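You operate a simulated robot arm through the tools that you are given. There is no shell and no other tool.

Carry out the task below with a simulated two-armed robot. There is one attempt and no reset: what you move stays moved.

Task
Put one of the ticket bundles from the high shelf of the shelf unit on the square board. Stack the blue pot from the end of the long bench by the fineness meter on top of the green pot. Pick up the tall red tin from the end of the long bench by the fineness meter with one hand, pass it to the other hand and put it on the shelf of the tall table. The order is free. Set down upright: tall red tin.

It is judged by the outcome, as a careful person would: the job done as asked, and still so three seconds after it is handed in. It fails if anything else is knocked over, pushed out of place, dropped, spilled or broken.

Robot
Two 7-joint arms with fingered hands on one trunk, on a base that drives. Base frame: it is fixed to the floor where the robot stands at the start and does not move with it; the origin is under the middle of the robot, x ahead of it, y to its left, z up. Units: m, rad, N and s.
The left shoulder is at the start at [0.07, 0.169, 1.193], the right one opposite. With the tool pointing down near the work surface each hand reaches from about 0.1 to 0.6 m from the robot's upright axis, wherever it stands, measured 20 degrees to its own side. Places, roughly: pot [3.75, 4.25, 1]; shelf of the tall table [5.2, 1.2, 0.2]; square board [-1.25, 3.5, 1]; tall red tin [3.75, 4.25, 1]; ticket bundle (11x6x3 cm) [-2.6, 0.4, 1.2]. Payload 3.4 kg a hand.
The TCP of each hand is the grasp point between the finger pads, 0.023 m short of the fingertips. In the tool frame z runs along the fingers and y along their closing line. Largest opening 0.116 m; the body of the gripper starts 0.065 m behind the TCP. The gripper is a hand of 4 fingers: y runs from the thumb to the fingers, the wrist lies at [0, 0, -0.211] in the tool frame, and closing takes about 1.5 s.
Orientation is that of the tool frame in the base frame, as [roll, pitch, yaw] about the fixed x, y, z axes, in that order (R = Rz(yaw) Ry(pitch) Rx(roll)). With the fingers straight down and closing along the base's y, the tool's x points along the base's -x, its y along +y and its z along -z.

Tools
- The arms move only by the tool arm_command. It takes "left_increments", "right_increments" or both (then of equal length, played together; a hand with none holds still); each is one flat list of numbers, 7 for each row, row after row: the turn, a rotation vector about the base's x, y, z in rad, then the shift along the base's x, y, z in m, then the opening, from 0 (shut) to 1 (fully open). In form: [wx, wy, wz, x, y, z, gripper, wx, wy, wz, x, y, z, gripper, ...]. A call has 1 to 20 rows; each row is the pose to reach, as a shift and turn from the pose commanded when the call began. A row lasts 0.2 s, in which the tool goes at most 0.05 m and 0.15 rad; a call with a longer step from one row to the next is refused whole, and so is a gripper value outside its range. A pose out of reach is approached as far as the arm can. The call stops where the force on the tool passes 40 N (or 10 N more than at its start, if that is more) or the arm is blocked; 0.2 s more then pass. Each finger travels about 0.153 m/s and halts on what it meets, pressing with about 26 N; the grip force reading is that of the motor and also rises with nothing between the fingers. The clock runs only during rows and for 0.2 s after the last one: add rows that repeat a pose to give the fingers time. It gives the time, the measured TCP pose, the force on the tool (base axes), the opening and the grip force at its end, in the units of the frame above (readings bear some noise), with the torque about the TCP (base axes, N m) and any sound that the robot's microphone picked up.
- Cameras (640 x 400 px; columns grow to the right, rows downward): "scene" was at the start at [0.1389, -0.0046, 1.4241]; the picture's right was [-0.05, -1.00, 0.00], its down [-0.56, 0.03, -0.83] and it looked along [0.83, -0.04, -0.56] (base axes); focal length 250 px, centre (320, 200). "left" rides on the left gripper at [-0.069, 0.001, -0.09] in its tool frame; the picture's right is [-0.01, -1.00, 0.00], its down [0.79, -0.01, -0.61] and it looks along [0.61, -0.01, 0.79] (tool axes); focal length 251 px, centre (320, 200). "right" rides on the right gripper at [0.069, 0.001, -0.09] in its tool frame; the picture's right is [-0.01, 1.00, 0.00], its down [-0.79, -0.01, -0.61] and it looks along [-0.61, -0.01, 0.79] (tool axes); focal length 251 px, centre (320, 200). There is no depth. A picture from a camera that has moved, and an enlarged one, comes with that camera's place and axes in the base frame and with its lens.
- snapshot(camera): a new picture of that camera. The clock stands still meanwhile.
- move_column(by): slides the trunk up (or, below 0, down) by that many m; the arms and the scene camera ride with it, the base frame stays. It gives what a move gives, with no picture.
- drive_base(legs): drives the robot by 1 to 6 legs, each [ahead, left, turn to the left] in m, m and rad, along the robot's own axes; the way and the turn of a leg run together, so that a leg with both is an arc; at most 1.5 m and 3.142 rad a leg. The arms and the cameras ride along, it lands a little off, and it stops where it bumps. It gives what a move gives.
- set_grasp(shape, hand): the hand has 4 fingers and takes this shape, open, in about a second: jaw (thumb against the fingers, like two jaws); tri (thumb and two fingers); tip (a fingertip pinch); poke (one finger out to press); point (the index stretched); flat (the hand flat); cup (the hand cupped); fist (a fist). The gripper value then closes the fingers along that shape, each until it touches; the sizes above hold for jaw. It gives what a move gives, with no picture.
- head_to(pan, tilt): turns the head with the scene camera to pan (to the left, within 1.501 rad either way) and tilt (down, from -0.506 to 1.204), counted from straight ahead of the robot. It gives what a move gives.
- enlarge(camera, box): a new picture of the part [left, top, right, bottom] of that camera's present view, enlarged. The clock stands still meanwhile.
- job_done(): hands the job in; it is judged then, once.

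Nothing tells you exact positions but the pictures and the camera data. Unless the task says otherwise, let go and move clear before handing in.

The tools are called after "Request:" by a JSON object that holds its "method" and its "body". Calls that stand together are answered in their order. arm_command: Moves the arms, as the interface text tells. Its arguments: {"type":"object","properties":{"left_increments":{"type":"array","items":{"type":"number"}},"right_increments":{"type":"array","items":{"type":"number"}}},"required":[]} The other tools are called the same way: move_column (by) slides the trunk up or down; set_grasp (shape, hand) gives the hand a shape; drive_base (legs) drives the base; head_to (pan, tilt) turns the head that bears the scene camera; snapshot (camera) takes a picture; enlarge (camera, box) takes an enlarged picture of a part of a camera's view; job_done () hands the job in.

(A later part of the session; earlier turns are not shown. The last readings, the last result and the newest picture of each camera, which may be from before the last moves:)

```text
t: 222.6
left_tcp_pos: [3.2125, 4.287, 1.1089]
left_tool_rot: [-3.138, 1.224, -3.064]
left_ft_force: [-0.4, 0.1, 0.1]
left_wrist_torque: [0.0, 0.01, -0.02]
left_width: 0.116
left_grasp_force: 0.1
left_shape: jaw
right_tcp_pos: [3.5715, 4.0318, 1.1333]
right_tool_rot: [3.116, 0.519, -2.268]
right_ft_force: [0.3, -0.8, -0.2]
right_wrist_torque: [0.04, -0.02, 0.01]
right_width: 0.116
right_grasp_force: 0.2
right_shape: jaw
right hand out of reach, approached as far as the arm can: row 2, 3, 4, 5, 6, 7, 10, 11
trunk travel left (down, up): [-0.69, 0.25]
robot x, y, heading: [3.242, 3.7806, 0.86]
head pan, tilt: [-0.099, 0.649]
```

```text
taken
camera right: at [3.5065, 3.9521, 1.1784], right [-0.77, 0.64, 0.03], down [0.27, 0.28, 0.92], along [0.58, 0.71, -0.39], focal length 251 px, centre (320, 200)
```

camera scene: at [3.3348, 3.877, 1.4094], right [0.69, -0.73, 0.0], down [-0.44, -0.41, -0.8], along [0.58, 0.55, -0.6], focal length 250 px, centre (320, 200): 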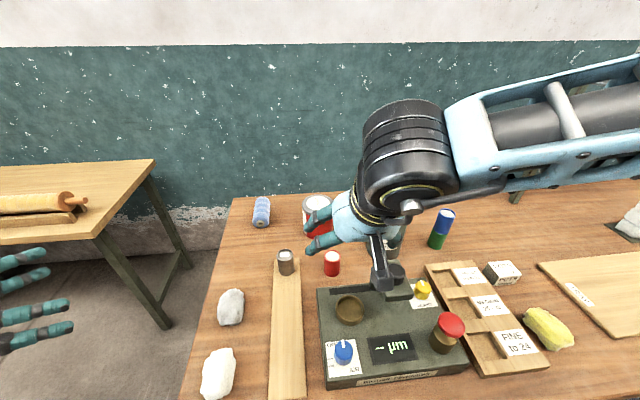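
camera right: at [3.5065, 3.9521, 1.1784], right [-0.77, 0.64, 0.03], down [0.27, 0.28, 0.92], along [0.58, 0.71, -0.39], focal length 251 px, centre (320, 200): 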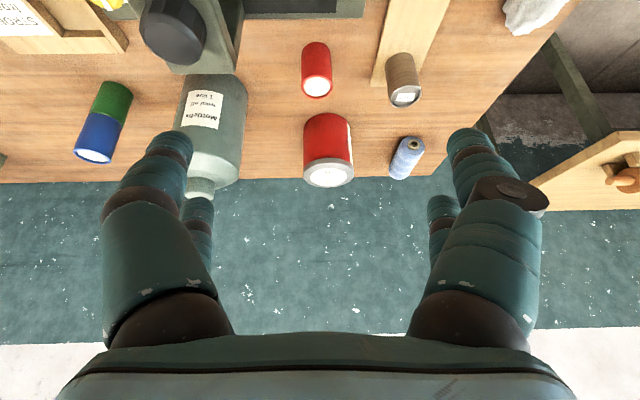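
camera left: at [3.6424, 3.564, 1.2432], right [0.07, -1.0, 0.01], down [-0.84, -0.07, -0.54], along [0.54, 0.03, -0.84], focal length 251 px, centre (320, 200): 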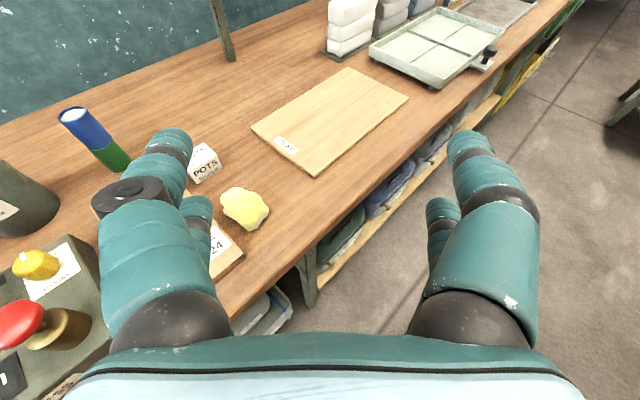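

Right camera also sees the tin at ≈(3.750, 4.279). Moving the right hand above it.

Request:
{"method": "arm_command", "body": {"right_increments": [0, 0, 0, 0.0257, 0.0351, 0, 1, 0, 0, 0, 0.0514, 0.0703, 0, 1, 0, 0, 0, 0.0771, 0.1054, 0, 1, 0, 0, 0, 0.1029, 0.1406, 0, 1, 0, 0, 0, 0.1286, 0.1757, -0.02, 1, 0, 0, 0, 0.1543, 0.2109, -0.04, 1, 0, 0, 0, 0.18, 0.246, -0.06, 1, 0, 0, 0, 0.18, 0.246, -0.085, 1, 0, 0, 0, 0.18, 0.246, -0.085, 1]}}

Request:
{"method": "snapshot", "body": {"camera": "right"}}

Request:
{"method": "enlarge", "body": {"camera": "scene", "box": [260, 130, 460, 270]}}

```text
t: 224.6
left_tcp_pos: [3.2124, 4.2871, 1.1095]
left_tool_rot: [-3.135, 1.221, -3.06]
left_ft_force: [-0.1, 0.6, 0.8]
left_wrist_torque: [0.03, -0.02, 0.01]
left_width: 0.1157
left_grasp_force: 0.2
left_shape: jaw
right_tcp_pos: [3.76, 4.1543, 1.0613]
right_tool_rot: [3.119, 0.52, -2.27]
right_ft_force: [-0.6, 0.2, 0.4]
right_wrist_torque: [0.0, 0.0, -0.01]
right_width: 0.116
right_grasp_force: 0.0
right_shape: jaw
right hand out of reach, approached as far as the arm can: row 3, 4, 5, 6, 7, 8, 9
trunk travel left (down, up): [-0.69, 0.25]
robot x, y, heading: [3.2427, 3.7804, 0.861]
head pan, tilt: [-0.099, 0.649]
```

```text
taken
camera right: at [3.694, 4.0743, 1.1074], right [-0.77, 0.64, 0.02], down [0.27, 0.28, 0.92], along [0.58, 0.71, -0.39], focal length 251 px, centre (320, 200)
```

right: 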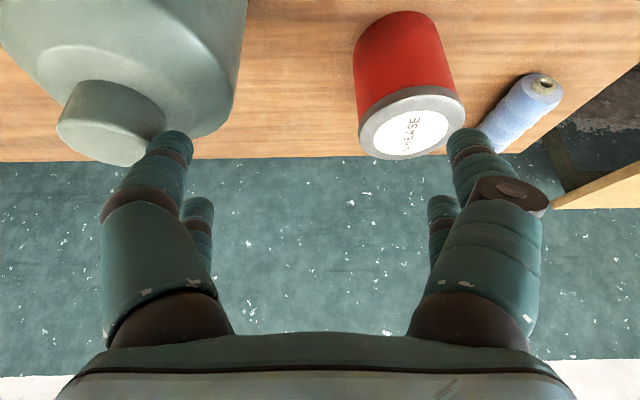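

```text
2.86 times, centred on (360, 200) of scene
camera zoom: at [3.3359, 3.8785, 1.4092], right [0.69, -0.73, 0.0], down [-0.44, -0.42, -0.8], along [0.58, 0.55, -0.6], focal length 715 px, centre (206, 200)
```

zoom: 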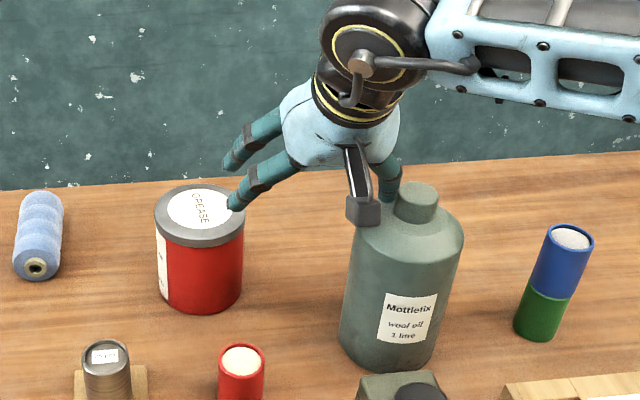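

The right arm can't reach that far across; the hand is drifting over the bottle. I'll lift and withdraw, then shift the base left so the tin is on the right arm's side.

Request:
{"method": "arm_command", "body": {"right_increments": [0, 0, 0, 0, 0, 0.04, 1, 0, 0, 0, 0, 0, 0.08, 1, 0, 0, 0, -0.02, -0.025, 0.1, 1, 0, 0, 0, -0.045, -0.055, 0.1, 1, 0, 0, 0, -0.07, -0.085, 0.1, 1, 0, 0, 0, -0.1, -0.12, 0.1, 1, 0, 0, 0, -0.13, -0.155, 0.1, 1]}}

Request:
{"method": "snapshot", "body": {"camera": "scene"}}

```text
t: 226.2
left_tcp_pos: [3.2111, 4.2851, 1.1093]
left_tool_rot: [-3.141, 1.222, -3.065]
left_ft_force: [-0.4, -0.3, -0.4]
left_wrist_torque: [-0.01, -0.01, -0.02]
left_width: 0.1156
left_grasp_force: 0.0
left_shape: jaw
right_tcp_pos: [3.6225, 3.9915, 1.1663]
right_tool_rot: [3.12, 0.522, -2.273]
right_ft_force: [-0.8, -0.4, -0.1]
right_wrist_torque: [0.03, -0.03, -0.01]
right_width: 0.116
right_grasp_force: 0.0
right_shape: jaw
right hand out of reach, approached as far as the arm can: row 2
trunk travel left (down, up): [-0.69, 0.25]
robot x, y, heading: [3.2382, 3.7825, 0.855]
head pan, tilt: [-0.099, 0.649]
```

```text
taken
camera scene: at [3.3341, 3.8763, 1.4095], right [0.69, -0.73, 0.0], down [-0.44, -0.41, -0.8], along [0.58, 0.55, -0.6], focal length 250 px, centre (320, 200)
```

scene: 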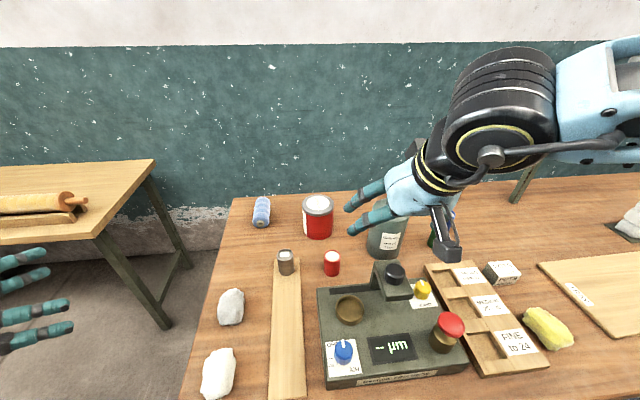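

Likely a wrist-roll limit: since the tin is round, I can yaw the right hand ~35° leftwards so it points along the forearm. Try that and approach again.

Request:
{"method": "arm_command", "body": {"right_increments": [0, 0, 0.15, 0, 0, 0, 1, 0, 0, 0.3, 0, 0, 0, 1, 0, 0, 0.45, 0, 0, 0, 1, 0, 0, 0.6, 0, 0, 0, 1, 0, 0, 0.6, 0, 0, 0, 1]}}

Request:
{"method": "arm_command", "body": {"right_increments": [0, 0, 0, 0.0186, 0.041, 0, 1, 0, 0, 0, 0.0371, 0.082, 0, 1, 0, 0, 0, 0.0557, 0.123, 0, 1, 0, 0, 0, 0.0743, 0.164, 0, 1, 0, 0, 0, 0.0929, 0.205, 0, 1, 0, 0, 0, 0.1114, 0.246, 0, 1, 0, 0, 0, 0.13, 0.287, 0, 1, 0, 0, 0, 0.13, 0.287, 0, 1]}}

Request:
{"method": "snapshot", "body": {"camera": "right"}}

Request:
{"method": "snapshot", "body": {"camera": "scene"}}

```text
t: 227.4
left_tcp_pos: [3.2126, 4.2886, 1.1089]
left_tool_rot: [-3.134, 1.221, -3.06]
left_ft_force: [-0.2, -0.1, 0.3]
left_wrist_torque: [0.01, -0.02, 0.01]
left_width: 0.1161
left_grasp_force: 0.0
left_shape: jaw
right_tcp_pos: [3.6239, 3.9969, 1.1683]
right_tool_rot: [3.119, 0.521, -1.671]
right_ft_force: [-0.1, -0.1, 0.1]
right_wrist_torque: [0.0, 0.01, -0.02]
right_width: 0.1159
right_grasp_force: 0.1
right_shape: jaw
trunk travel left (down, up): [-0.69, 0.25]
robot x, y, heading: [3.2398, 3.7843, 0.858]
head pan, tilt: [-0.099, 0.649]
```

```text
t: 229.2
left_tcp_pos: [3.2129, 4.288, 1.1096]
left_tool_rot: [-3.138, 1.221, -3.061]
left_ft_force: [0.1, 0.3, -1.5]
left_wrist_torque: [0.0, -0.01, -0.01]
left_width: 0.1158
left_grasp_force: 0.1
left_shape: jaw
right_tcp_pos: [3.7462, 4.169, 1.1448]
right_tool_rot: [3.12, 0.522, -1.672]
right_ft_force: [-0.4, 0.3, -0.1]
right_wrist_torque: [0.0, -0.01, -0.01]
right_width: 0.1161
right_grasp_force: 0.0
right_shape: jaw
right hand out of reach, approached as far as the arm can: row 5, 6, 7, 8
trunk travel left (down, up): [-0.69, 0.25]
robot x, y, heading: [3.2422, 3.7832, 0.857]
head pan, tilt: [-0.099, 0.649]
```

```text
taken
camera right: at [3.7393, 4.0671, 1.1899], right [-0.99, 0.1, 0.02], down [0.06, 0.38, 0.92], along [0.08, 0.92, -0.39], focal length 251 px, centre (320, 200)
```

right: 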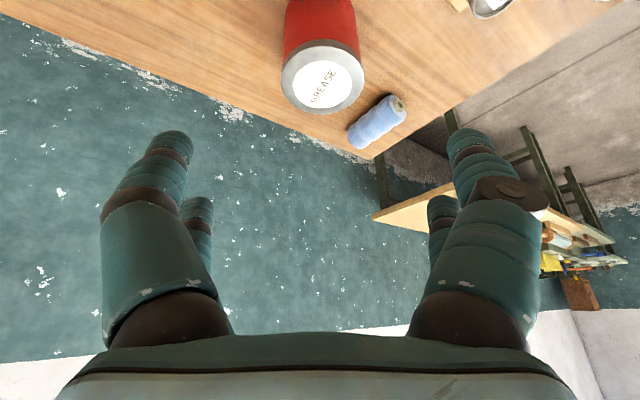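

```text
taken
camera scene: at [3.3361, 3.8779, 1.4092], right [0.69, -0.73, 0.0], down [-0.44, -0.42, -0.8], along [0.58, 0.55, -0.6], focal length 250 px, centre (320, 200)
```

scene: 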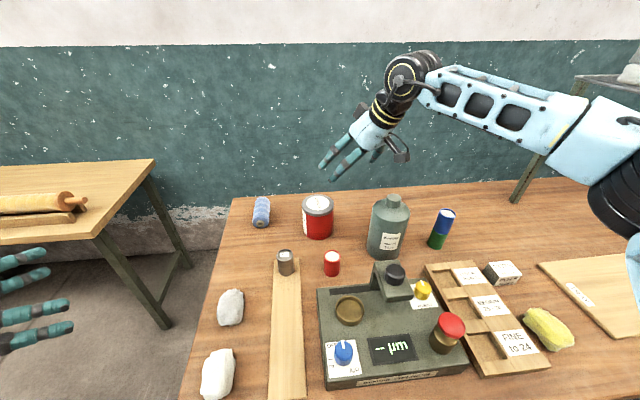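

Wrist is higher than the shoulder here, limiting reach. I'll raise the trunk 10 cm and try reaching again at the same hand height.

Request:
{"method": "move_column", "body": {"by": 0.12}}

Request:
{"method": "arm_command", "body": {"right_increments": [0, 0, 0, -0.01, 0.0, -0.03, 1, 0, 0, 0, -0.01, 0.03, -0.06, 1, 0, 0, 0, -0.005, 0.06, -0.09, 1, 0, 0, 0, 0.0, 0.085, -0.12, 1, 0, 0, 0, 0.006, 0.109, -0.12, 1, 0, 0, 0, 0.006, 0.109, -0.12, 1]}}

Request:
{"method": "snapshot", "body": {"camera": "scene"}}

```text
t: 230.7
left_tcp_pos: [3.2128, 4.2881, 1.2287]
left_tool_rot: [-3.133, 1.223, -3.061]
left_ft_force: [-1.0, 0.0, -0.6]
left_wrist_torque: [-0.02, 0.0, 0.02]
left_width: 0.1159
left_grasp_force: 0.0
left_shape: jaw
right_tcp_pos: [3.7484, 4.171, 1.266]
right_tool_rot: [3.119, 0.52, -1.67]
right_ft_force: [0.2, 0.4, -0.9]
right_wrist_torque: [0.0, 0.0, 0.0]
right_width: 0.116
right_grasp_force: 0.0
right_shape: jaw
trunk travel left (down, up): [-0.81, 0.13]
robot x, y, heading: [3.2411, 3.7831, 0.858]
head pan, tilt: [-0.099, 0.649]
```

```text
t: 232.1
left_tcp_pos: [3.2128, 4.2881, 1.2286]
left_tool_rot: [-3.135, 1.221, -3.06]
left_ft_force: [-0.1, 0.0, 0.6]
left_wrist_torque: [-0.02, 0.02, -0.02]
left_width: 0.116
left_grasp_force: 0.1
left_shape: jaw
right_tcp_pos: [3.74, 4.1724, 1.163]
right_tool_rot: [3.119, 0.522, -1.671]
right_ft_force: [-0.2, 0.3, -0.1]
right_wrist_torque: [-0.01, -0.01, 0.02]
right_width: 0.116
right_grasp_force: 0.2
right_shape: jaw
right hand out of reach, approached as far as the arm can: row 2, 3, 4, 5, 6
trunk travel left (down, up): [-0.81, 0.13]
robot x, y, heading: [3.2432, 3.7802, 0.862]
head pan, tilt: [-0.099, 0.649]
```

```text
taken
camera scene: at [3.336, 3.8785, 1.5292], right [0.69, -0.73, 0.0], down [-0.44, -0.42, -0.8], along [0.58, 0.55, -0.6], focal length 250 px, centre (320, 200)
```

scene: 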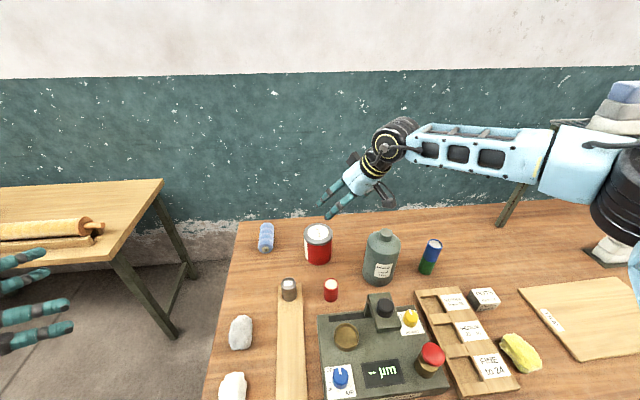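

The right arm seems stuck in a poor elbow configuration. I'll bring it back to a neutral vertical pose (like at the start) and re-extend from there.

Request:
{"method": "arm_command", "body": {"right_increments": [0, 0, -0.1, 0, -0.038, 0.03, 1, 0, 0, -0.2, 0, -0.076, 0.06, 1, 0, 0, -0.3, 0, -0.114, 0.06, 1, 0, 0, -0.4, 0, -0.152, 0.06, 1, 0, 0, -0.5, 0, -0.19, 0.06, 1, 0, 0, -0.6, 0, -0.227, 0.06, 1, 0, 0, -0.6, 0, -0.227, 0.06, 1]}}

Request:
{"method": "arm_command", "body": {"right_increments": [-0.098, 0.085, 0, 0, 0, 0, 1, -0.197, 0.17, 0, 0, 0, 0, 1, -0.295, 0.256, 0, 0, 0, 0, 1, -0.393, 0.341, 0, 0, 0, 0, 1, -0.393, 0.341, 0, 0, 0, 0, 1]}}

Request:
{"method": "head_to", "body": {"pan": -0.5, "tilt": 0.5}}

Request:
{"method": "snapshot", "body": {"camera": "scene"}}

```text
t: 233.7
left_tcp_pos: [3.2137, 4.2878, 1.2284]
left_tool_rot: [-3.132, 1.221, -3.059]
left_ft_force: [0.2, 0.0, 0.1]
left_wrist_torque: [0.01, 0.03, 0.03]
left_width: 0.1158
left_grasp_force: 0.1
left_shape: jaw
right_tcp_pos: [3.7394, 3.9457, 1.2247]
right_tool_rot: [3.119, 0.519, -2.273]
right_ft_force: [-0.2, -0.7, 0.3]
right_wrist_torque: [0.02, -0.04, 0.01]
right_width: 0.116
right_grasp_force: 0.1
right_shape: jaw
trunk travel left (down, up): [-0.81, 0.13]
robot x, y, heading: [3.243, 3.7832, 0.86]
head pan, tilt: [-0.099, 0.649]
```

```text
t: 234.9
left_tcp_pos: [3.2128, 4.2867, 1.228]
left_tool_rot: [-3.134, 1.222, -3.06]
left_ft_force: [-0.2, 0.5, -0.4]
left_wrist_torque: [0.0, -0.01, 0.01]
left_width: 0.1158
left_grasp_force: 0.0
left_shape: jaw
right_tcp_pos: [3.7376, 3.9431, 1.2228]
right_tool_rot: [3.112, 0.001, -2.272]
right_ft_force: [-1.1, -0.9, -0.6]
right_wrist_torque: [-0.01, 0.0, -0.04]
right_width: 0.1162
right_grasp_force: 0.1
right_shape: jaw
trunk travel left (down, up): [-0.81, 0.13]
robot x, y, heading: [3.2411, 3.7825, 0.86]
head pan, tilt: [-0.099, 0.649]
```

```text
t: 235.8
left_tcp_pos: [3.2125, 4.2876, 1.2292]
left_tool_rot: [-3.134, 1.222, -3.06]
left_ft_force: [-0.1, -0.4, -0.7]
left_wrist_torque: [0.0, -0.02, -0.02]
left_width: 0.1158
left_grasp_force: 0.1
left_shape: jaw
right_tcp_pos: [3.7371, 3.9438, 1.223]
right_tool_rot: [3.111, -0.001, -2.274]
right_ft_force: [0.0, 0.7, 0.2]
right_wrist_torque: [0.01, 0.01, -0.03]
right_width: 0.1162
right_grasp_force: 0.0
right_shape: jaw
trunk travel left (down, up): [-0.81, 0.13]
robot x, y, heading: [3.2402, 3.7787, 0.857]
head pan, tilt: [-0.499, 0.499]
```

```text
taken
camera scene: at [3.358, 3.8509, 1.5425], right [0.35, -0.94, 0.0], down [-0.45, -0.17, -0.88], along [0.82, 0.31, -0.48], focal length 250 px, centre (320, 200)
```

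scene: 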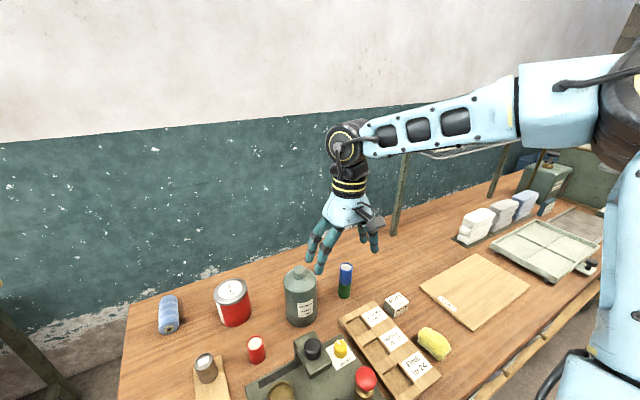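

Request:
{"method": "arm_command", "body": {"right_increments": [0, 0, 0, 0.0, 0.0, -0.035, 1, 0, 0, 0, 0.0, 0.01, -0.07, 1, 0, 0, 0, 0.0, 0.05, -0.08, 1, 0, 0, 0, 0.0, 0.09, -0.08, 1, 0, 0, 0, 0.0, 0.13, -0.08, 1, 0, 0, 0, 0.0, 0.17, -0.08, 1, 0, 0, 0, 0.0, 0.2, -0.08, 1, 0, 0, 0, 0.0, 0.2, -0.08, 1]}}

Request:
{"method": "snapshot", "body": {"camera": "scene"}}

```text
t: 237.6
left_tcp_pos: [3.2129, 4.2881, 1.2274]
left_tool_rot: [-3.135, 1.221, -3.06]
left_ft_force: [0.2, -0.3, 0.2]
left_wrist_torque: [0.01, 0.0, -0.02]
left_width: 0.116
left_grasp_force: 0.0
left_shape: jaw
right_tcp_pos: [3.7308, 4.0749, 1.1506]
right_tool_rot: [3.113, -0.001, -2.272]
right_ft_force: [1.1, -0.2, 1.1]
right_wrist_torque: [0.0, 0.01, 0.01]
right_width: 0.116
right_grasp_force: 0.1
right_shape: jaw
right hand out of reach, approached as far as the arm can: row 6, 7, 8
trunk travel left (down, up): [-0.81, 0.13]
robot x, y, heading: [3.2415, 3.7816, 0.858]
head pan, tilt: [-0.499, 0.499]
```

```text
taken
camera scene: at [3.3586, 3.8514, 1.5424], right [0.35, -0.94, 0.0], down [-0.45, -0.17, -0.88], along [0.82, 0.31, -0.48], focal length 250 px, centre (320, 200)
```

scene: 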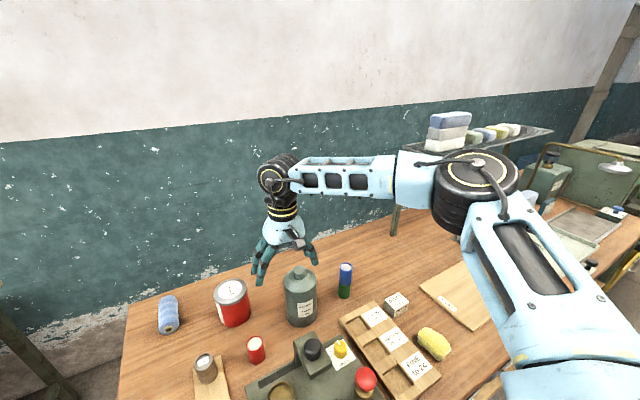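

Request:
{"method": "arm_command", "body": {"right_increments": [0, 0, -0.14, 0, 0, 0, 1, 0, 0, -0.28, 0, 0, 0, 1, 0, 0, -0.42, 0, 0, 0, 1, 0, 0, -0.56, 0, 0, 0, 1, 0, 0, -0.7, 0, 0, 0, 1, 0, 0, -0.84, 0, 0, 0, 1, 0, 0, -0.98, 0, 0, 0, 1, 0, 0, -1.12, 0, 0, 0, 1, 0, 0, -1.12, 0, 0, 0, 1]}}

Request:
{"method": "snapshot", "body": {"camera": "scene"}}

```text
t: 239.6
left_tcp_pos: [3.2129, 4.2877, 1.2273]
left_tool_rot: [-3.135, 1.223, -3.06]
left_ft_force: [-0.3, -0.8, 0.7]
left_wrist_torque: [0.03, -0.02, 0.06]
left_width: 0.116
left_grasp_force: 0.0
left_shape: jaw
right_tcp_pos: [3.8203, 4.0049, 1.1522]
right_tool_rot: [3.109, -0.006, 2.896]
right_ft_force: [0.5, 0.3, -0.3]
right_wrist_torque: [0.05, -0.01, 0.0]
right_width: 0.1162
right_grasp_force: 0.1
right_shape: jaw
right hand out of reach, approached as far as the arm can: row 6, 7, 8, 9
trunk travel left (down, up): [-0.81, 0.13]
robot x, y, heading: [3.2449, 3.7768, 0.856]
head pan, tilt: [-0.499, 0.499]
```

```text
taken
camera scene: at [3.3582, 3.851, 1.5425], right [0.35, -0.94, 0.0], down [-0.45, -0.17, -0.88], along [0.82, 0.31, -0.48], focal length 250 px, centre (320, 200)
```

scene: 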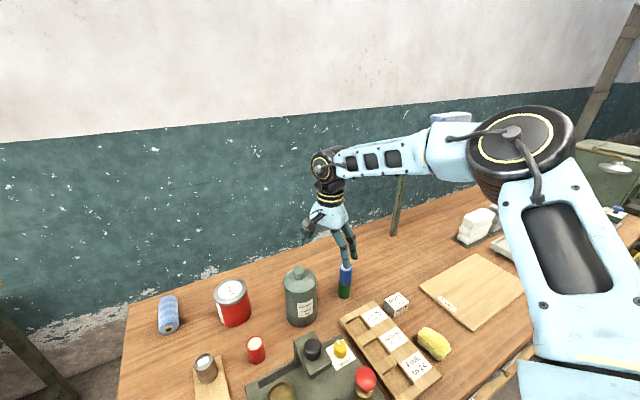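

Request:
{"method": "arm_command", "body": {"right_increments": [0, 0, 0.14, 0, 0, 0.01, 1, 0, 0, 0.28, 0, 0, 0.02, 1, 0, 0, 0.42, 0, 0, 0.03, 1, 0, 0, 0.56, 0, 0, 0.03, 1, 0, 0, 0.7, 0, 0, 0.03, 1, 0, 0, 0.84, 0, 0, 0.03, 1, 0, 0, 0.98, 0, 0, 0.03, 1, 0, 0, 1.12, 0, 0, 0.03, 1, 0, 0, 1.26, 0, 0, 0.03, 1, 0, 0, 1.4, 0, 0, 0.03, 1, 0, 0, 1.54, 0, 0, 0.03, 1, 0, 0, 1.68, 0, 0, 0.03, 1, 0, 0, 1.82, 0, 0, 0.03, 1, 0, 0, 1.96, 0, 0, 0.03, 1, 0, 0, 2.1, 0, 0, 0.03, 1, 0, 0, 2.24, 0, 0, 0.03, 1]}}

Request:
{"method": "arm_command", "body": {"right_increments": [0, 0, 0, 0.0, 0.04, 0, 1, 0, 0, 0, 0.0, 0.08, 0, 1, 0, 0, 0, 0.0, 0.12, 0, 1, 0, 0, 0, 0.0, 0.16, 0, 1, 0, 0, 0, 0.0, 0.2, 0, 1, 0, 0, 0, 0.0, 0.2, 0, 1]}}

Request:
{"method": "snapshot", "body": {"camera": "scene"}}

```text
t: 243.0
left_tcp_pos: [3.2125, 4.2877, 1.2282]
left_tool_rot: [-3.136, 1.222, -3.059]
left_ft_force: [0.5, 0.0, 0.2]
left_wrist_torque: [0.03, 0.02, 0.02]
left_width: 0.116
left_grasp_force: 0.0
left_shape: jaw
right_tcp_pos: [3.8215, 4.0079, 1.1811]
right_tool_rot: [3.111, -0.002, -1.15]
right_ft_force: [-0.3, 0.7, 0.0]
right_wrist_torque: [0.01, -0.01, 0.0]
right_width: 0.116
right_grasp_force: 0.1
right_shape: jaw
trunk travel left (down, up): [-0.81, 0.13]
robot x, y, heading: [3.2358, 3.7817, 0.861]
head pan, tilt: [-0.499, 0.499]
```

```text
t: 244.4
left_tcp_pos: [3.2115, 4.2875, 1.2295]
left_tool_rot: [-3.136, 1.221, -3.061]
left_ft_force: [0.6, -0.3, 0.0]
left_wrist_torque: [0.01, 0.01, -0.02]
left_width: 0.116
left_grasp_force: 0.2
left_shape: jaw
right_tcp_pos: [3.7864, 4.0596, 1.182]
right_tool_rot: [3.114, 0.001, -1.155]
right_ft_force: [0.6, -0.5, 0.0]
right_wrist_torque: [-0.02, 0.03, 0.02]
right_width: 0.1159
right_grasp_force: 0.1
right_shape: jaw
right hand out of reach, approached as far as the arm can: row 2, 3, 4, 5, 6
trunk travel left (down, up): [-0.81, 0.13]
robot x, y, heading: [3.2369, 3.7804, 0.857]
head pan, tilt: [-0.499, 0.499]
```

```text
taken
camera scene: at [3.3579, 3.8502, 1.5426], right [0.35, -0.94, 0.0], down [-0.45, -0.17, -0.88], along [0.82, 0.31, -0.48], focal length 250 px, centre (320, 200)
```

scene: 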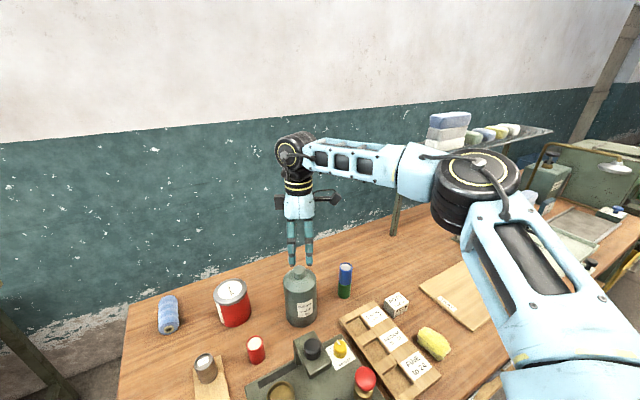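

The right arm's forward reach is limited, so I'll swap roles: the left arm (good reach) will pick the tin from above and the right will receive it from the side. I'll back off and test the right-hand receiving pose.

Request:
{"method": "drive_base", "body": {"legs": [[-0.45, 0, 0]]}}

Request:
{"method": "arm_command", "body": {"right_increments": [0, 0, -0.12, -0.03, -0.001, 0, 1, 0, 0, -0.24, -0.06, -0.002, 0, 1, 0, 0, -0.35, -0.09, -0.003, 0, 1, 0, 0, -0.35, -0.12, -0.004, 0, 1, 0, 0, -0.35, -0.15, -0.005, 0, 1, 0, 0, -0.35, -0.177, -0.006, 0, 1, 0, 0, -0.35, -0.177, -0.006, 0, 1]}}

Request:
{"method": "arm_command", "body": {"right_increments": [0.1355, 0.0098, 0, 0, 0, 0, 1, 0.271, 0.0195, 0, 0, 0, 0, 1, 0.4065, 0.0293, 0, 0, 0, 0, 1, 0.542, 0.039, 0, 0, 0, 0, 1, 0.6775, 0.0488, 0, 0, 0, 0, 1, 0.813, 0.0586, 0, 0, 0, 0, 1, 0.9485, 0.0683, 0, 0, 0, 0, 1, 1.084, 0.0781, 0, 0, 0, 0, 1, 1.219, 0.0879, 0, 0, 0, 0, 1, 1.219, 0.0879, 0, 0, 0, 0, 1]}}

Request:
{"method": "head_to", "body": {"pan": -0.2, "tilt": 0.6}}

Request:
{"method": "snapshot", "body": {"camera": "scene"}}

```text
t: 247.1
left_tcp_pos: [2.9173, 3.9461, 1.2277]
left_tool_rot: [-3.131, 1.222, -3.054]
left_ft_force: [-0.1, 0.5, -0.6]
left_wrist_torque: [-0.01, 0.0, -0.02]
left_width: 0.1158
left_grasp_force: 0.1
left_shape: jaw
right_tcp_pos: [3.4916, 3.719, 1.1806]
right_tool_rot: [3.112, 0.002, -1.151]
right_ft_force: [0.1, 0.1, -1.3]
right_wrist_torque: [0.02, 0.03, -0.01]
right_width: 0.1162
right_grasp_force: 0.0
right_shape: jaw
trunk travel left (down, up): [-0.81, 0.13]
robot x, y, heading: [2.9441, 3.4374, 0.858]
head pan, tilt: [-0.499, 0.499]
```

```text
t: 248.7
left_tcp_pos: [2.9155, 3.9454, 1.2281]
left_tool_rot: [-3.135, 1.222, -3.057]
left_ft_force: [-0.9, -0.7, 0.9]
left_wrist_torque: [0.0, 0.03, 0.03]
left_width: 0.1159
left_grasp_force: 0.1
left_shape: jaw
right_tcp_pos: [3.3141, 3.7099, 1.1798]
right_tool_rot: [3.115, 0.002, -1.499]
right_ft_force: [0.6, 0.2, 0.3]
right_wrist_torque: [0.0, 0.0, 0.0]
right_width: 0.116
right_grasp_force: 0.0
right_shape: jaw
trunk travel left (down, up): [-0.81, 0.13]
robot x, y, heading: [2.9456, 3.441, 0.863]
head pan, tilt: [-0.499, 0.499]
```

```text
t: 250.9
left_tcp_pos: [2.916, 3.9452, 1.2285]
left_tool_rot: [-3.136, 1.223, -3.057]
left_ft_force: [-0.2, -0.1, 0.0]
left_wrist_torque: [-0.02, 0.0, 0.03]
left_width: 0.1158
left_grasp_force: 0.0
left_shape: jaw
right_tcp_pos: [3.3134, 3.7133, 1.1813]
right_tool_rot: [3.109, 1.225, -1.505]
right_ft_force: [0.2, -0.5, -0.5]
right_wrist_torque: [-0.02, 0.01, -0.01]
right_width: 0.1159
right_grasp_force: 0.0
right_shape: jaw
trunk travel left (down, up): [-0.81, 0.13]
robot x, y, heading: [2.9461, 3.4382, 0.862]
head pan, tilt: [-0.499, 0.499]
```

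```text
t: 251.7
left_tcp_pos: [2.9158, 3.9452, 1.2294]
left_tool_rot: [-3.135, 1.222, -3.056]
left_ft_force: [-0.4, 1.2, -0.9]
left_wrist_torque: [0.01, 0.03, 0.03]
left_width: 0.1159
left_grasp_force: 0.1
left_shape: jaw
right_tcp_pos: [3.3141, 3.7124, 1.1808]
right_tool_rot: [3.113, 1.224, -1.502]
right_ft_force: [-0.1, -0.3, 0.2]
right_wrist_torque: [-0.01, 0.01, 0.0]
right_width: 0.1159
right_grasp_force: 0.1
right_shape: jaw
trunk travel left (down, up): [-0.81, 0.13]
robot x, y, heading: [2.9451, 3.4366, 0.861]
head pan, tilt: [-0.201, 0.6]
```

```text
taken
camera scene: at [3.0476, 3.5304, 1.5335], right [0.61, -0.79, 0.0], down [-0.45, -0.35, -0.83], along [0.65, 0.51, -0.56], focal length 250 px, centre (320, 200)
```

scene: 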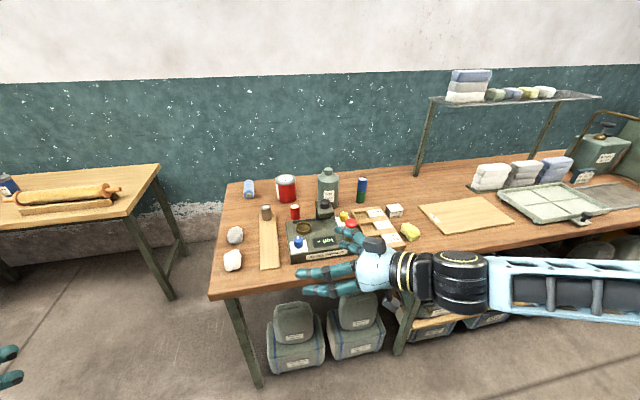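

Pointing pose reached, but with the camera below; now I roll the right hand 180° about its own axis to bring the camera on top.

Request:
{"method": "arm_command", "body": {"right_increments": [-0.0106, 0.1406, -0.0513, 0, 0, 0, 1, -0.0212, 0.2811, -0.1026, 0, 0, 0, 1, -0.0317, 0.4217, -0.1539, 0, 0, 0, 1, -0.0423, 0.5622, -0.2052, 0, 0, 0, 1, -0.0529, 0.7028, -0.2565, 0, 0, 0, 1, -0.0635, 0.8433, -0.3078, 0, 0, 0, 1, -0.074, 0.9839, -0.3591, 0, 0, 0, 1, -0.0846, 1.1244, -0.4104, 0, 0, 0, 1, -0.0952, 1.265, -0.4617, 0, 0, 0, 1, -0.1058, 1.4055, -0.513, 0, 0, 0, 1]}}

```text
t: 253.9
left_tcp_pos: [2.9152, 3.9416, 1.2292]
left_tool_rot: [-3.141, 1.221, -3.06]
left_ft_force: [-0.9, 0.0, 0.3]
left_wrist_torque: [0.0, 0.0, -0.02]
left_width: 0.1159
left_grasp_force: 0.1
left_shape: jaw
right_tcp_pos: [3.314, 3.7108, 1.1826]
right_tool_rot: [1.894, 0.065, -3.044]
right_ft_force: [0.4, -0.3, -0.9]
right_wrist_torque: [-0.02, -0.03, 0.0]
right_width: 0.1161
right_grasp_force: 0.1
right_shape: jaw
right hand out of reach, approached as far as the arm can: row 2, 3, 4, 5, 6, 7
trunk travel left (down, up): [-0.81, 0.13]
robot x, y, heading: [2.9464, 3.4371, 0.861]
head pan, tilt: [-0.201, 0.6]
```

Request:
{"method": "arm_command", "body": {"right_increments": [-0.0106, 0.1406, -0.0513, 0, 0, 0, 1, -0.0212, 0.2811, -0.1026, 0, 0, 0, 1, -0.0317, 0.4217, -0.1539, 0, 0, 0, 1, -0.0423, 0.5622, -0.2052, 0, 0, 0, 1, -0.0529, 0.7028, -0.2565, 0, 0, 0, 1, -0.0635, 0.8433, -0.3078, 0, 0, 0, 1, -0.074, 0.9839, -0.3591, 0, 0, 0, 1, -0.0846, 1.1244, -0.4104, 0, 0, 0, 1, -0.0952, 1.265, -0.4617, 0, 0, 0, 1, -0.1058, 1.4055, -0.513, 0, 0, 0, 1, -0.1156, 1.537, -0.561, 0, 0, 0, 1, -0.1156, 1.537, -0.561, 0, 0, 0, 1]}}

Request:
{"method": "snapshot", "body": {"camera": "scene"}}

Request:
{"method": "snapshot", "body": {"camera": "right"}}

```text
t: 255.2
left_tcp_pos: [2.9172, 3.9428, 1.2299]
left_tool_rot: [-3.138, 1.219, -3.059]
left_ft_force: [-0.8, -0.3, -0.4]
left_wrist_torque: [0.0, -0.01, 0.02]
left_width: 0.1158
left_grasp_force: 0.1
left_shape: jaw
right_tcp_pos: [3.34, 3.6912, 1.1433]
right_tool_rot: [2.083, -0.472, 2.893]
right_ft_force: [-0.4, -0.4, -0.1]
right_wrist_torque: [-0.01, 0.03, 0.04]
right_width: 0.1159
right_grasp_force: 0.1
right_shape: jaw
right hand out of reach, approached as far as the arm can: row 5, 6
trunk travel left (down, up): [-0.81, 0.13]
robot x, y, heading: [2.9435, 3.4416, 0.856]
head pan, tilt: [-0.201, 0.6]
stopped in row 6 (right hand): the arm was blocked; the commanded pose is now the measured one
```

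```text
taken
camera scene: at [3.0492, 3.5289, 1.5334], right [0.61, -0.79, 0.0], down [-0.45, -0.35, -0.82], along [0.65, 0.51, -0.57], focal length 250 px, centre (320, 200)
```

scene: 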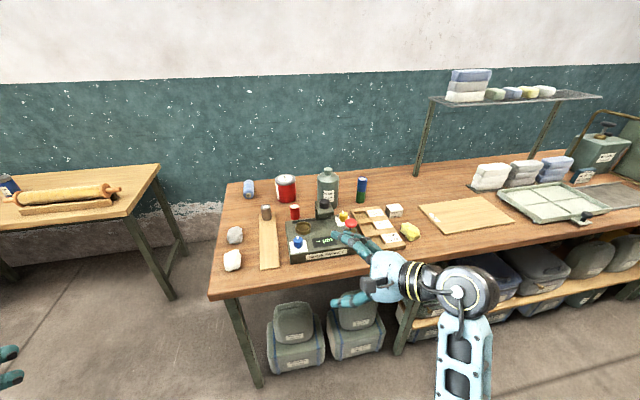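

```text
taken
camera right: at [3.2827, 3.6251, 1.2166], right [0.51, 0.38, 0.77], down [0.68, -0.72, -0.1], along [0.52, 0.58, -0.63], focal length 251 px, centre (320, 200)
```

right: 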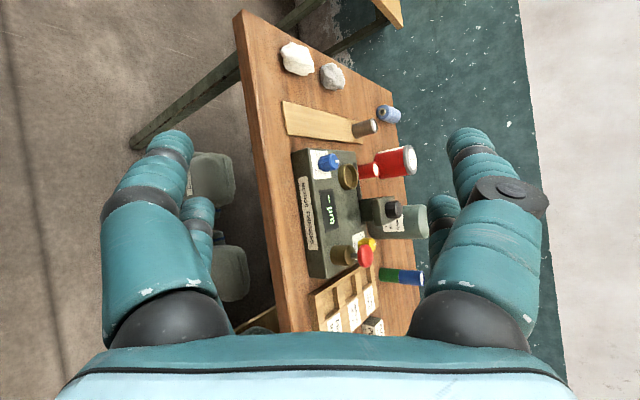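

Request:
{"method": "arm_command", "body": {"right_increments": [0, 0, 0, 0.03, 0.03, 0.02, 1, 0, 0, 0, 0.06, 0.05, 0.04, 1, 0, 0, 0, 0.09, 0.07, 0.06, 1, 0, 0.13, -0.063, 0.09, 0.07, 0.06, 1, 0, 0.26, -0.126, 0.09, 0.07, 0.06, 1, 0, 0.39, -0.189, 0.09, 0.07, 0.06, 1, 0, 0.52, -0.252, 0.09, 0.07, 0.06, 1, 0, 0.65, -0.315, 0.09, 0.07, 0.06, 1, 0, 0.78, -0.378, 0.09, 0.07, 0.06, 1, 0, 0.91, -0.441, 0.09, 0.07, 0.06, 1, 0, 0.91, -0.441, 0.09, 0.07, 0.06, 1]}}

Request:
{"method": "snapshot", "body": {"camera": "scene"}}

Request:
{"method": "snapshot", "body": {"camera": "right"}}

```text
t: 257.6
left_tcp_pos: [2.9155, 3.9446, 1.2299]
left_tool_rot: [-3.139, 1.222, -3.057]
left_ft_force: [-0.1, 0.0, 0.0]
left_wrist_torque: [-0.01, 0.01, 0.02]
left_width: 0.1161
left_grasp_force: 0.0
left_shape: jaw
right_tcp_pos: [3.5448, 3.6921, 1.065]
right_tool_rot: [2.865, -1.183, 1.852]
right_ft_force: [0.2, -0.3, 1.0]
right_wrist_torque: [0.03, 0.03, -0.01]
right_width: 0.1159
right_grasp_force: 0.1
right_shape: jaw
right hand out of reach, approached as far as the arm can: row 5, 6, 7, 8, 9, 10, 11
trunk travel left (down, up): [-0.81, 0.13]
robot x, y, heading: [2.9425, 3.4381, 0.852]
head pan, tilt: [-0.201, 0.6]
```

```text
taken
camera scene: at [3.0474, 3.53, 1.5335], right [0.61, -0.79, 0.0], down [-0.45, -0.35, -0.83], along [0.65, 0.51, -0.56], focal length 250 px, centre (320, 200)
```

scene: 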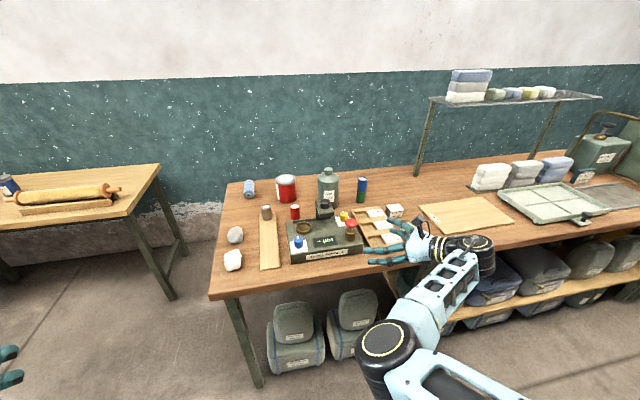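

```text
taken
camera right: at [3.5373, 3.6351, 1.1608], right [1.0, 0.02, 0.09], down [0.07, -0.85, -0.52], along [0.07, 0.52, -0.85], focal length 251 px, centre (320, 200)
```

right: 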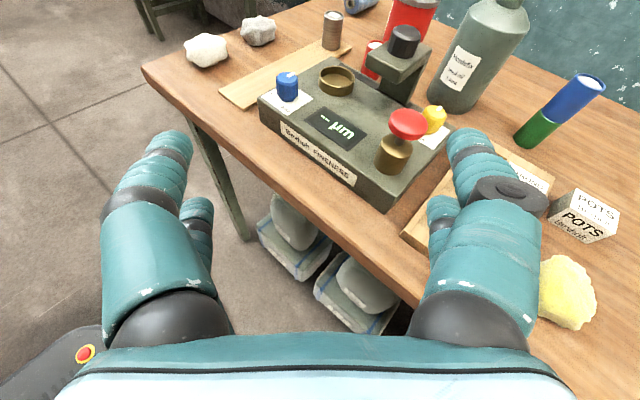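

Excellent — the right hand reached the mirrored receiving pose with the camera on top, and its arm is now in a better configuration. Now I'll retract it a bit and turn the left hand back to vertical for the pick.

Request:
{"method": "arm_command", "body": {"left_increments": [-0.0094, 0.1355, 0, 0.01, 0, 0.01, 1, -0.0188, 0.271, 0, 0.02, 0, 0.02, 1, -0.0282, 0.4065, 0, 0.03, 0, 0.03, 1, -0.0376, 0.542, 0, 0.04, 0, 0.04, 1, -0.047, 0.6775, 0, 0.05, 0, 0.05, 1, -0.0563, 0.813, 0, 0.06, 0, 0.05, 1, -0.0657, 0.9485, 0, 0.07, 0, 0.05, 1, -0.0751, 1.084, 0, 0.08, 0, 0.05, 1, -0.0845, 1.219, 0, 0.09, 0, 0.05, 1, -0.0845, 1.219, 0, 0.09, 0, 0.05, 1], "right_increments": [0, 0, 0, -0.0165, -0.019, 0.015, 1, 0, 0, 0, -0.033, -0.0375, 0.03, 1, 0, 0, 0, -0.05, -0.056, 0.045, 1, 0, 0, 0, -0.066, -0.075, 0.06, 1, 0, 0, 0, -0.0825, -0.094, 0.075, 1, 0, 0, 0, -0.099, -0.1125, 0.09, 1, 0, 0, 0, -0.1155, -0.131, 0.1, 1, 0, 0, 0, -0.132, -0.15, 0.11, 1, 0, 0, 0, -0.132, -0.15, 0.11, 1, 0, 0, 0, -0.132, -0.15, 0.11, 1]}}

Request:
{"method": "arm_command", "body": {"left_increments": [0, 0, 0.131, 0.012, 0.014, 0, 1, 0, 0, 0.262, 0.024, 0.028, 0, 1, 0, 0, 0.393, 0.036, 0.042, 0, 1, 0, 0, 0.524, 0.048, 0.056, 0, 1, 0, 0, 0.655, 0.06, 0.07, 0, 1, 0, 0, 0.785, 0.072, 0.084, 0, 1, 0, 0, 0.785, 0.072, 0.084, 0, 1]}}

Request:
{"method": "head_to", "body": {"pan": 0.0, "tilt": 0.6}}

Request:
{"method": "snapshot", "body": {"camera": "scene"}}

```text
t: 259.8
left_tcp_pos: [2.9795, 4.0, 1.1893]
left_tool_rot: [-3.134, 0.687, -3.066]
left_ft_force: [0.1, 0.0, 0.0]
left_wrist_torque: [0.01, -0.02, 0.02]
left_width: 0.1159
left_grasp_force: 0.0
left_shape: jaw
left hand out of reach, approached as far as the arm can: row 3, 4, 5, 6, 7, 8, 9, 10
right_tcp_pos: [3.5282, 3.6349, 1.0856]
right_tool_rot: [2.865, -1.181, 1.853]
right_ft_force: [-0.8, 0.1, 0.7]
right_wrist_torque: [-0.01, 0.01, 0.03]
right_width: 0.1161
right_grasp_force: 0.0
right_shape: jaw
right hand out of reach, approached as far as the arm can: row 1, 2, 3, 4, 5, 6, 7, 8, 9, 10
trunk travel left (down, up): [-0.81, 0.13]
robot x, y, heading: [2.9436, 3.4357, 0.863]
head pan, tilt: [-0.201, 0.6]
```

```text
t: 261.4
left_tcp_pos: [3.0449, 4.0945, 1.1915]
left_tool_rot: [3.107, 0.791, -2.33]
left_ft_force: [-0.6, -0.9, -0.3]
left_wrist_torque: [0.05, 0.01, 0.01]
left_width: 0.1163
left_grasp_force: 0.0
left_shape: jaw
left hand out of reach, approached as far as the arm can: row 2, 3, 4, 5, 6, 7
right_tcp_pos: [3.5294, 3.6328, 1.0855]
right_tool_rot: [2.866, -1.184, 1.849]
right_ft_force: [-0.5, -0.6, -0.6]
right_wrist_torque: [0.03, 0.03, 0.02]
right_width: 0.116
right_grasp_force: 0.1
right_shape: jaw
trunk travel left (down, up): [-0.81, 0.13]
robot x, y, heading: [2.9434, 3.4405, 0.86]
head pan, tilt: [-0.201, 0.6]
```

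```text
t: 262.1
left_tcp_pos: [3.0438, 4.0959, 1.1907]
left_tool_rot: [3.112, 0.794, -2.328]
left_ft_force: [-0.5, -0.1, 0.5]
left_wrist_torque: [0.01, -0.01, 0.0]
left_width: 0.1161
left_grasp_force: 0.1
left_shape: jaw
right_tcp_pos: [3.529, 3.6343, 1.085]
right_tool_rot: [2.864, -1.184, 1.853]
right_ft_force: [-1.1, 0.2, -0.8]
right_wrist_torque: [-0.04, 0.02, -0.02]
right_width: 0.1161
right_grasp_force: 0.0
right_shape: jaw
trunk travel left (down, up): [-0.81, 0.13]
robot x, y, heading: [2.9465, 3.4362, 0.861]
head pan, tilt: [0.0, 0.6]
```

```text
taken
camera scene: at [3.0358, 3.5434, 1.5334], right [0.76, -0.65, 0.0], down [-0.37, -0.43, -0.82], along [0.54, 0.63, -0.57], focal length 250 px, centre (320, 200)
```

scene: 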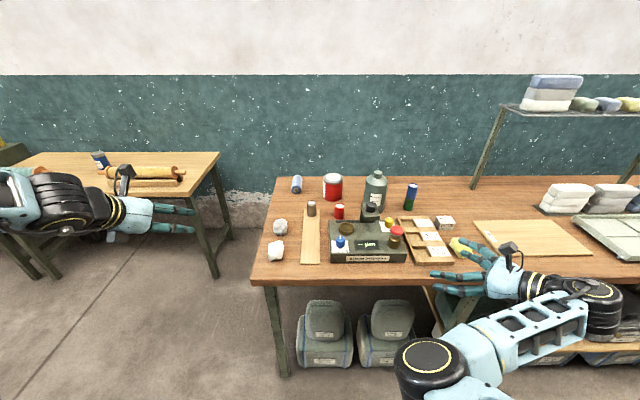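

Request:
{"method": "arm_command", "body": {"left_increments": [-0.043, 0.037, 0, 0.018, -0.0155, -0.01, 1, -0.086, 0.074, 0, 0.036, -0.031, -0.02, 1, -0.13, 0.111, 0, 0.054, -0.0465, -0.03, 1, -0.173, 0.148, 0, 0.072, -0.062, -0.04, 1, -0.216, 0.186, 0, 0.09, -0.0775, -0.05, 1, -0.26, 0.223, 0, 0.108, -0.093, -0.06, 1, -0.346, 0.297, 0, 0.126, -0.1085, -0.07, 1, -0.432, 0.371, 0, 0.144, -0.124, -0.08, 1, -0.432, 0.371, 0, 0.144, -0.124, -0.08, 1]}}

Request:
{"method": "snapshot", "body": {"camera": "scene"}}

```text
t: 264.1
left_tcp_pos: [3.1851, 3.9738, 1.1125]
left_tool_rot: [3.137, 0.221, -2.313]
left_ft_force: [-0.8, -0.5, -0.7]
left_wrist_torque: [-0.03, 0.01, 0.02]
left_width: 0.116
left_grasp_force: 0.0
left_shape: jaw
right_tcp_pos: [3.5275, 3.6331, 1.0868]
right_tool_rot: [2.861, -1.184, 1.854]
right_ft_force: [-0.1, -0.8, -0.6]
right_wrist_torque: [-0.01, 0.01, 0.02]
right_width: 0.1158
right_grasp_force: 0.0
right_shape: jaw
trunk travel left (down, up): [-0.81, 0.13]
robot x, y, heading: [2.9405, 3.4393, 0.86]
head pan, tilt: [0.0, 0.6]
```

```text
taken
camera scene: at [3.0345, 3.5428, 1.5335], right [0.76, -0.65, 0.0], down [-0.37, -0.43, -0.83], along [0.54, 0.63, -0.56], focal length 250 px, centre (320, 200)
```

scene: 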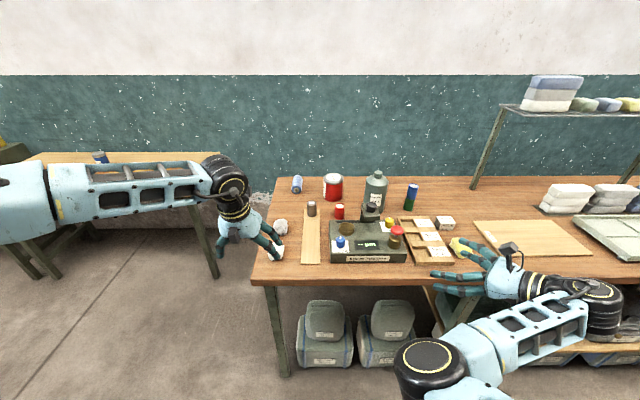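

Request:
{"method": "arm_command", "body": {"left_increments": [0, 0, -0.131, 0, 0, 0, 1, 0, 0, -0.262, 0, 0, 0, 1, 0, 0, -0.393, 0, 0, 0, 1, 0, 0, -0.524, 0, 0, 0, 1, 0, 0, -0.655, 0, 0, 0, 1, 0, 0, -0.785, 0, 0, 0, 1, 0, 0, -0.785, 0, 0, 0, 1]}}

Request:
{"method": "arm_command", "body": {"left_increments": [0.0075, -0.1, 0, 0.023, 0.007, 0, 1, 0.015, -0.2, 0, 0.046, 0.014, 0, 1, 0.0224, -0.299, 0, 0.07, 0.021, 0, 1, 0.0224, -0.299, 0, 0.095, 0.05, 0, 1, 0.0224, -0.299, 0, 0.12, 0.08, 0, 1, 0.0224, -0.299, 0, 0.145, 0.11, 0, 1, 0.0224, -0.299, 0, 0.145, 0.11, 0, 1]}}

Request:
{"method": "snapshot", "body": {"camera": "scene"}}

```text
t: 265.7
left_tcp_pos: [3.1853, 3.9725, 1.1111]
left_tool_rot: [3.14, 0.224, -3.103]
left_ft_force: [0.6, 0.4, -0.6]
left_wrist_torque: [0.0, 0.0, 0.0]
left_width: 0.1159
left_grasp_force: 0.1
left_shape: jaw
right_tcp_pos: [3.5285, 3.6334, 1.0853]
right_tool_rot: [2.862, -1.184, 1.852]
right_ft_force: [0.0, 0.4, -0.3]
right_wrist_torque: [-0.03, 0.0, 0.01]
right_width: 0.1159
right_grasp_force: 0.0
right_shape: jaw
trunk travel left (down, up): [-0.81, 0.13]
robot x, y, heading: [2.9424, 3.4408, 0.864]
head pan, tilt: [0.0, 0.6]
```

```text
t: 267.3
left_tcp_pos: [3.2367, 4.0313, 1.1311]
left_tool_rot: [3.126, 0.524, -3.102]
left_ft_force: [0.2, -0.4, 0.2]
left_wrist_torque: [0.01, 0.0, -0.02]
left_width: 0.1158
left_grasp_force: 0.1
left_shape: jaw
left hand out of reach, approached as far as the arm can: row 3, 4, 5, 6, 7
right_tcp_pos: [3.5285, 3.6343, 1.0853]
right_tool_rot: [2.862, -1.184, 1.853]
right_ft_force: [-0.2, -0.4, 0.6]
right_wrist_torque: [0.01, 0.0, -0.02]
right_width: 0.1162
right_grasp_force: 0.1
right_shape: jaw
trunk travel left (down, up): [-0.81, 0.13]
robot x, y, heading: [2.9451, 3.4388, 0.862]
head pan, tilt: [0.0, 0.6]
```

```text
taken
camera scene: at [3.0355, 3.5433, 1.5334], right [0.76, -0.65, 0.0], down [-0.37, -0.43, -0.82], along [0.54, 0.63, -0.57], focal length 250 px, centre (320, 200)
```

scene: 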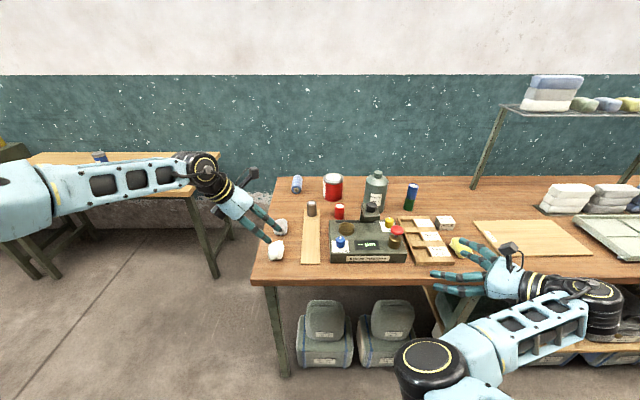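

Request:
{"method": "arm_command", "body": {"left_increments": [-0.0097, 0.13, 0, -0.016, -0.019, -0.01, 1, -0.0195, 0.259, 0, -0.032, -0.038, -0.02, 1, -0.029, 0.389, 0, -0.048, -0.057, -0.03, 1, -0.039, 0.518, 0, -0.065, -0.076, -0.03, 1, -0.039, 0.518, 0, -0.065, -0.076, -0.03, 1]}}

Request:
{"method": "arm_command", "body": {"left_increments": [0, 0, -0.131, 0, 0, 0, 1, 0, 0, -0.262, 0, 0, 0, 1, 0, 0, -0.393, 0, 0, 0, 1, 0, 0, -0.524, 0, 0, 0, 1, 0, 0, -0.655, 0, 0, 0, 1, 0, 0, -0.785, 0, 0, 0, 1, 0, 0, -0.785, 0.035, 0.035, 0, 1, 0, 0, -0.785, 0.07, 0.07, 0, 1, 0, 0, -0.785, 0.105, 0.105, 0, 1, 0, 0, -0.785, 0.14, 0.14, 0, 1, 0, 0, -0.785, 0.14, 0.14, 0, 1]}}

Request:
{"method": "snapshot", "body": {"camera": "scene"}}

```text
t: 268.5
left_tcp_pos: [3.1568, 3.9582, 1.1126]
left_tool_rot: [-3.14, 0.005, -3.1]
left_ft_force: [-0.2, 0.9, -0.3]
left_wrist_torque: [0.0, 0.0, 0.03]
left_width: 0.116
left_grasp_force: 0.0
left_shape: jaw
left hand out of reach, approached as far as the arm can: row 2, 3, 4, 5
right_tcp_pos: [3.5282, 3.6343, 1.0856]
right_tool_rot: [2.861, -1.184, 1.854]
right_ft_force: [-0.4, -1.0, -0.1]
right_wrist_torque: [-0.01, -0.01, 0.0]
right_width: 0.1162
right_grasp_force: 0.1
right_shape: jaw
trunk travel left (down, up): [-0.81, 0.13]
robot x, y, heading: [2.9474, 3.4376, 0.864]
head pan, tilt: [0.0, 0.6]
```

```text
t: 270.9
left_tcp_pos: [3.14, 4.0198, 1.1319]
left_tool_rot: [-3.141, 0.004, 2.399]
left_ft_force: [-0.2, 0.0, -0.1]
left_wrist_torque: [0.01, 0.01, 0.02]
left_width: 0.1158
left_grasp_force: 0.1
left_shape: jaw
left hand out of reach, approached as far as the arm can: row 7, 8, 9, 10, 11
right_tcp_pos: [3.528, 3.634, 1.0862]
right_tool_rot: [2.864, -1.184, 1.856]
right_ft_force: [0.4, -0.7, 0.0]
right_wrist_torque: [0.0, -0.01, 0.01]
right_width: 0.1162
right_grasp_force: 0.1
right_shape: jaw
trunk travel left (down, up): [-0.81, 0.13]
robot x, y, heading: [2.9428, 3.4385, 0.859]
head pan, tilt: [0.0, 0.6]
```

```text
taken
camera scene: at [3.0355, 3.5432, 1.5334], right [0.76, -0.65, 0.0], down [-0.37, -0.43, -0.82], along [0.54, 0.63, -0.57], focal length 250 px, centre (320, 200)
```

scene: 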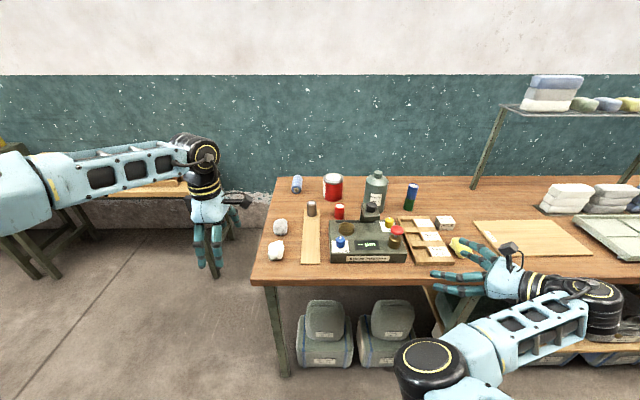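

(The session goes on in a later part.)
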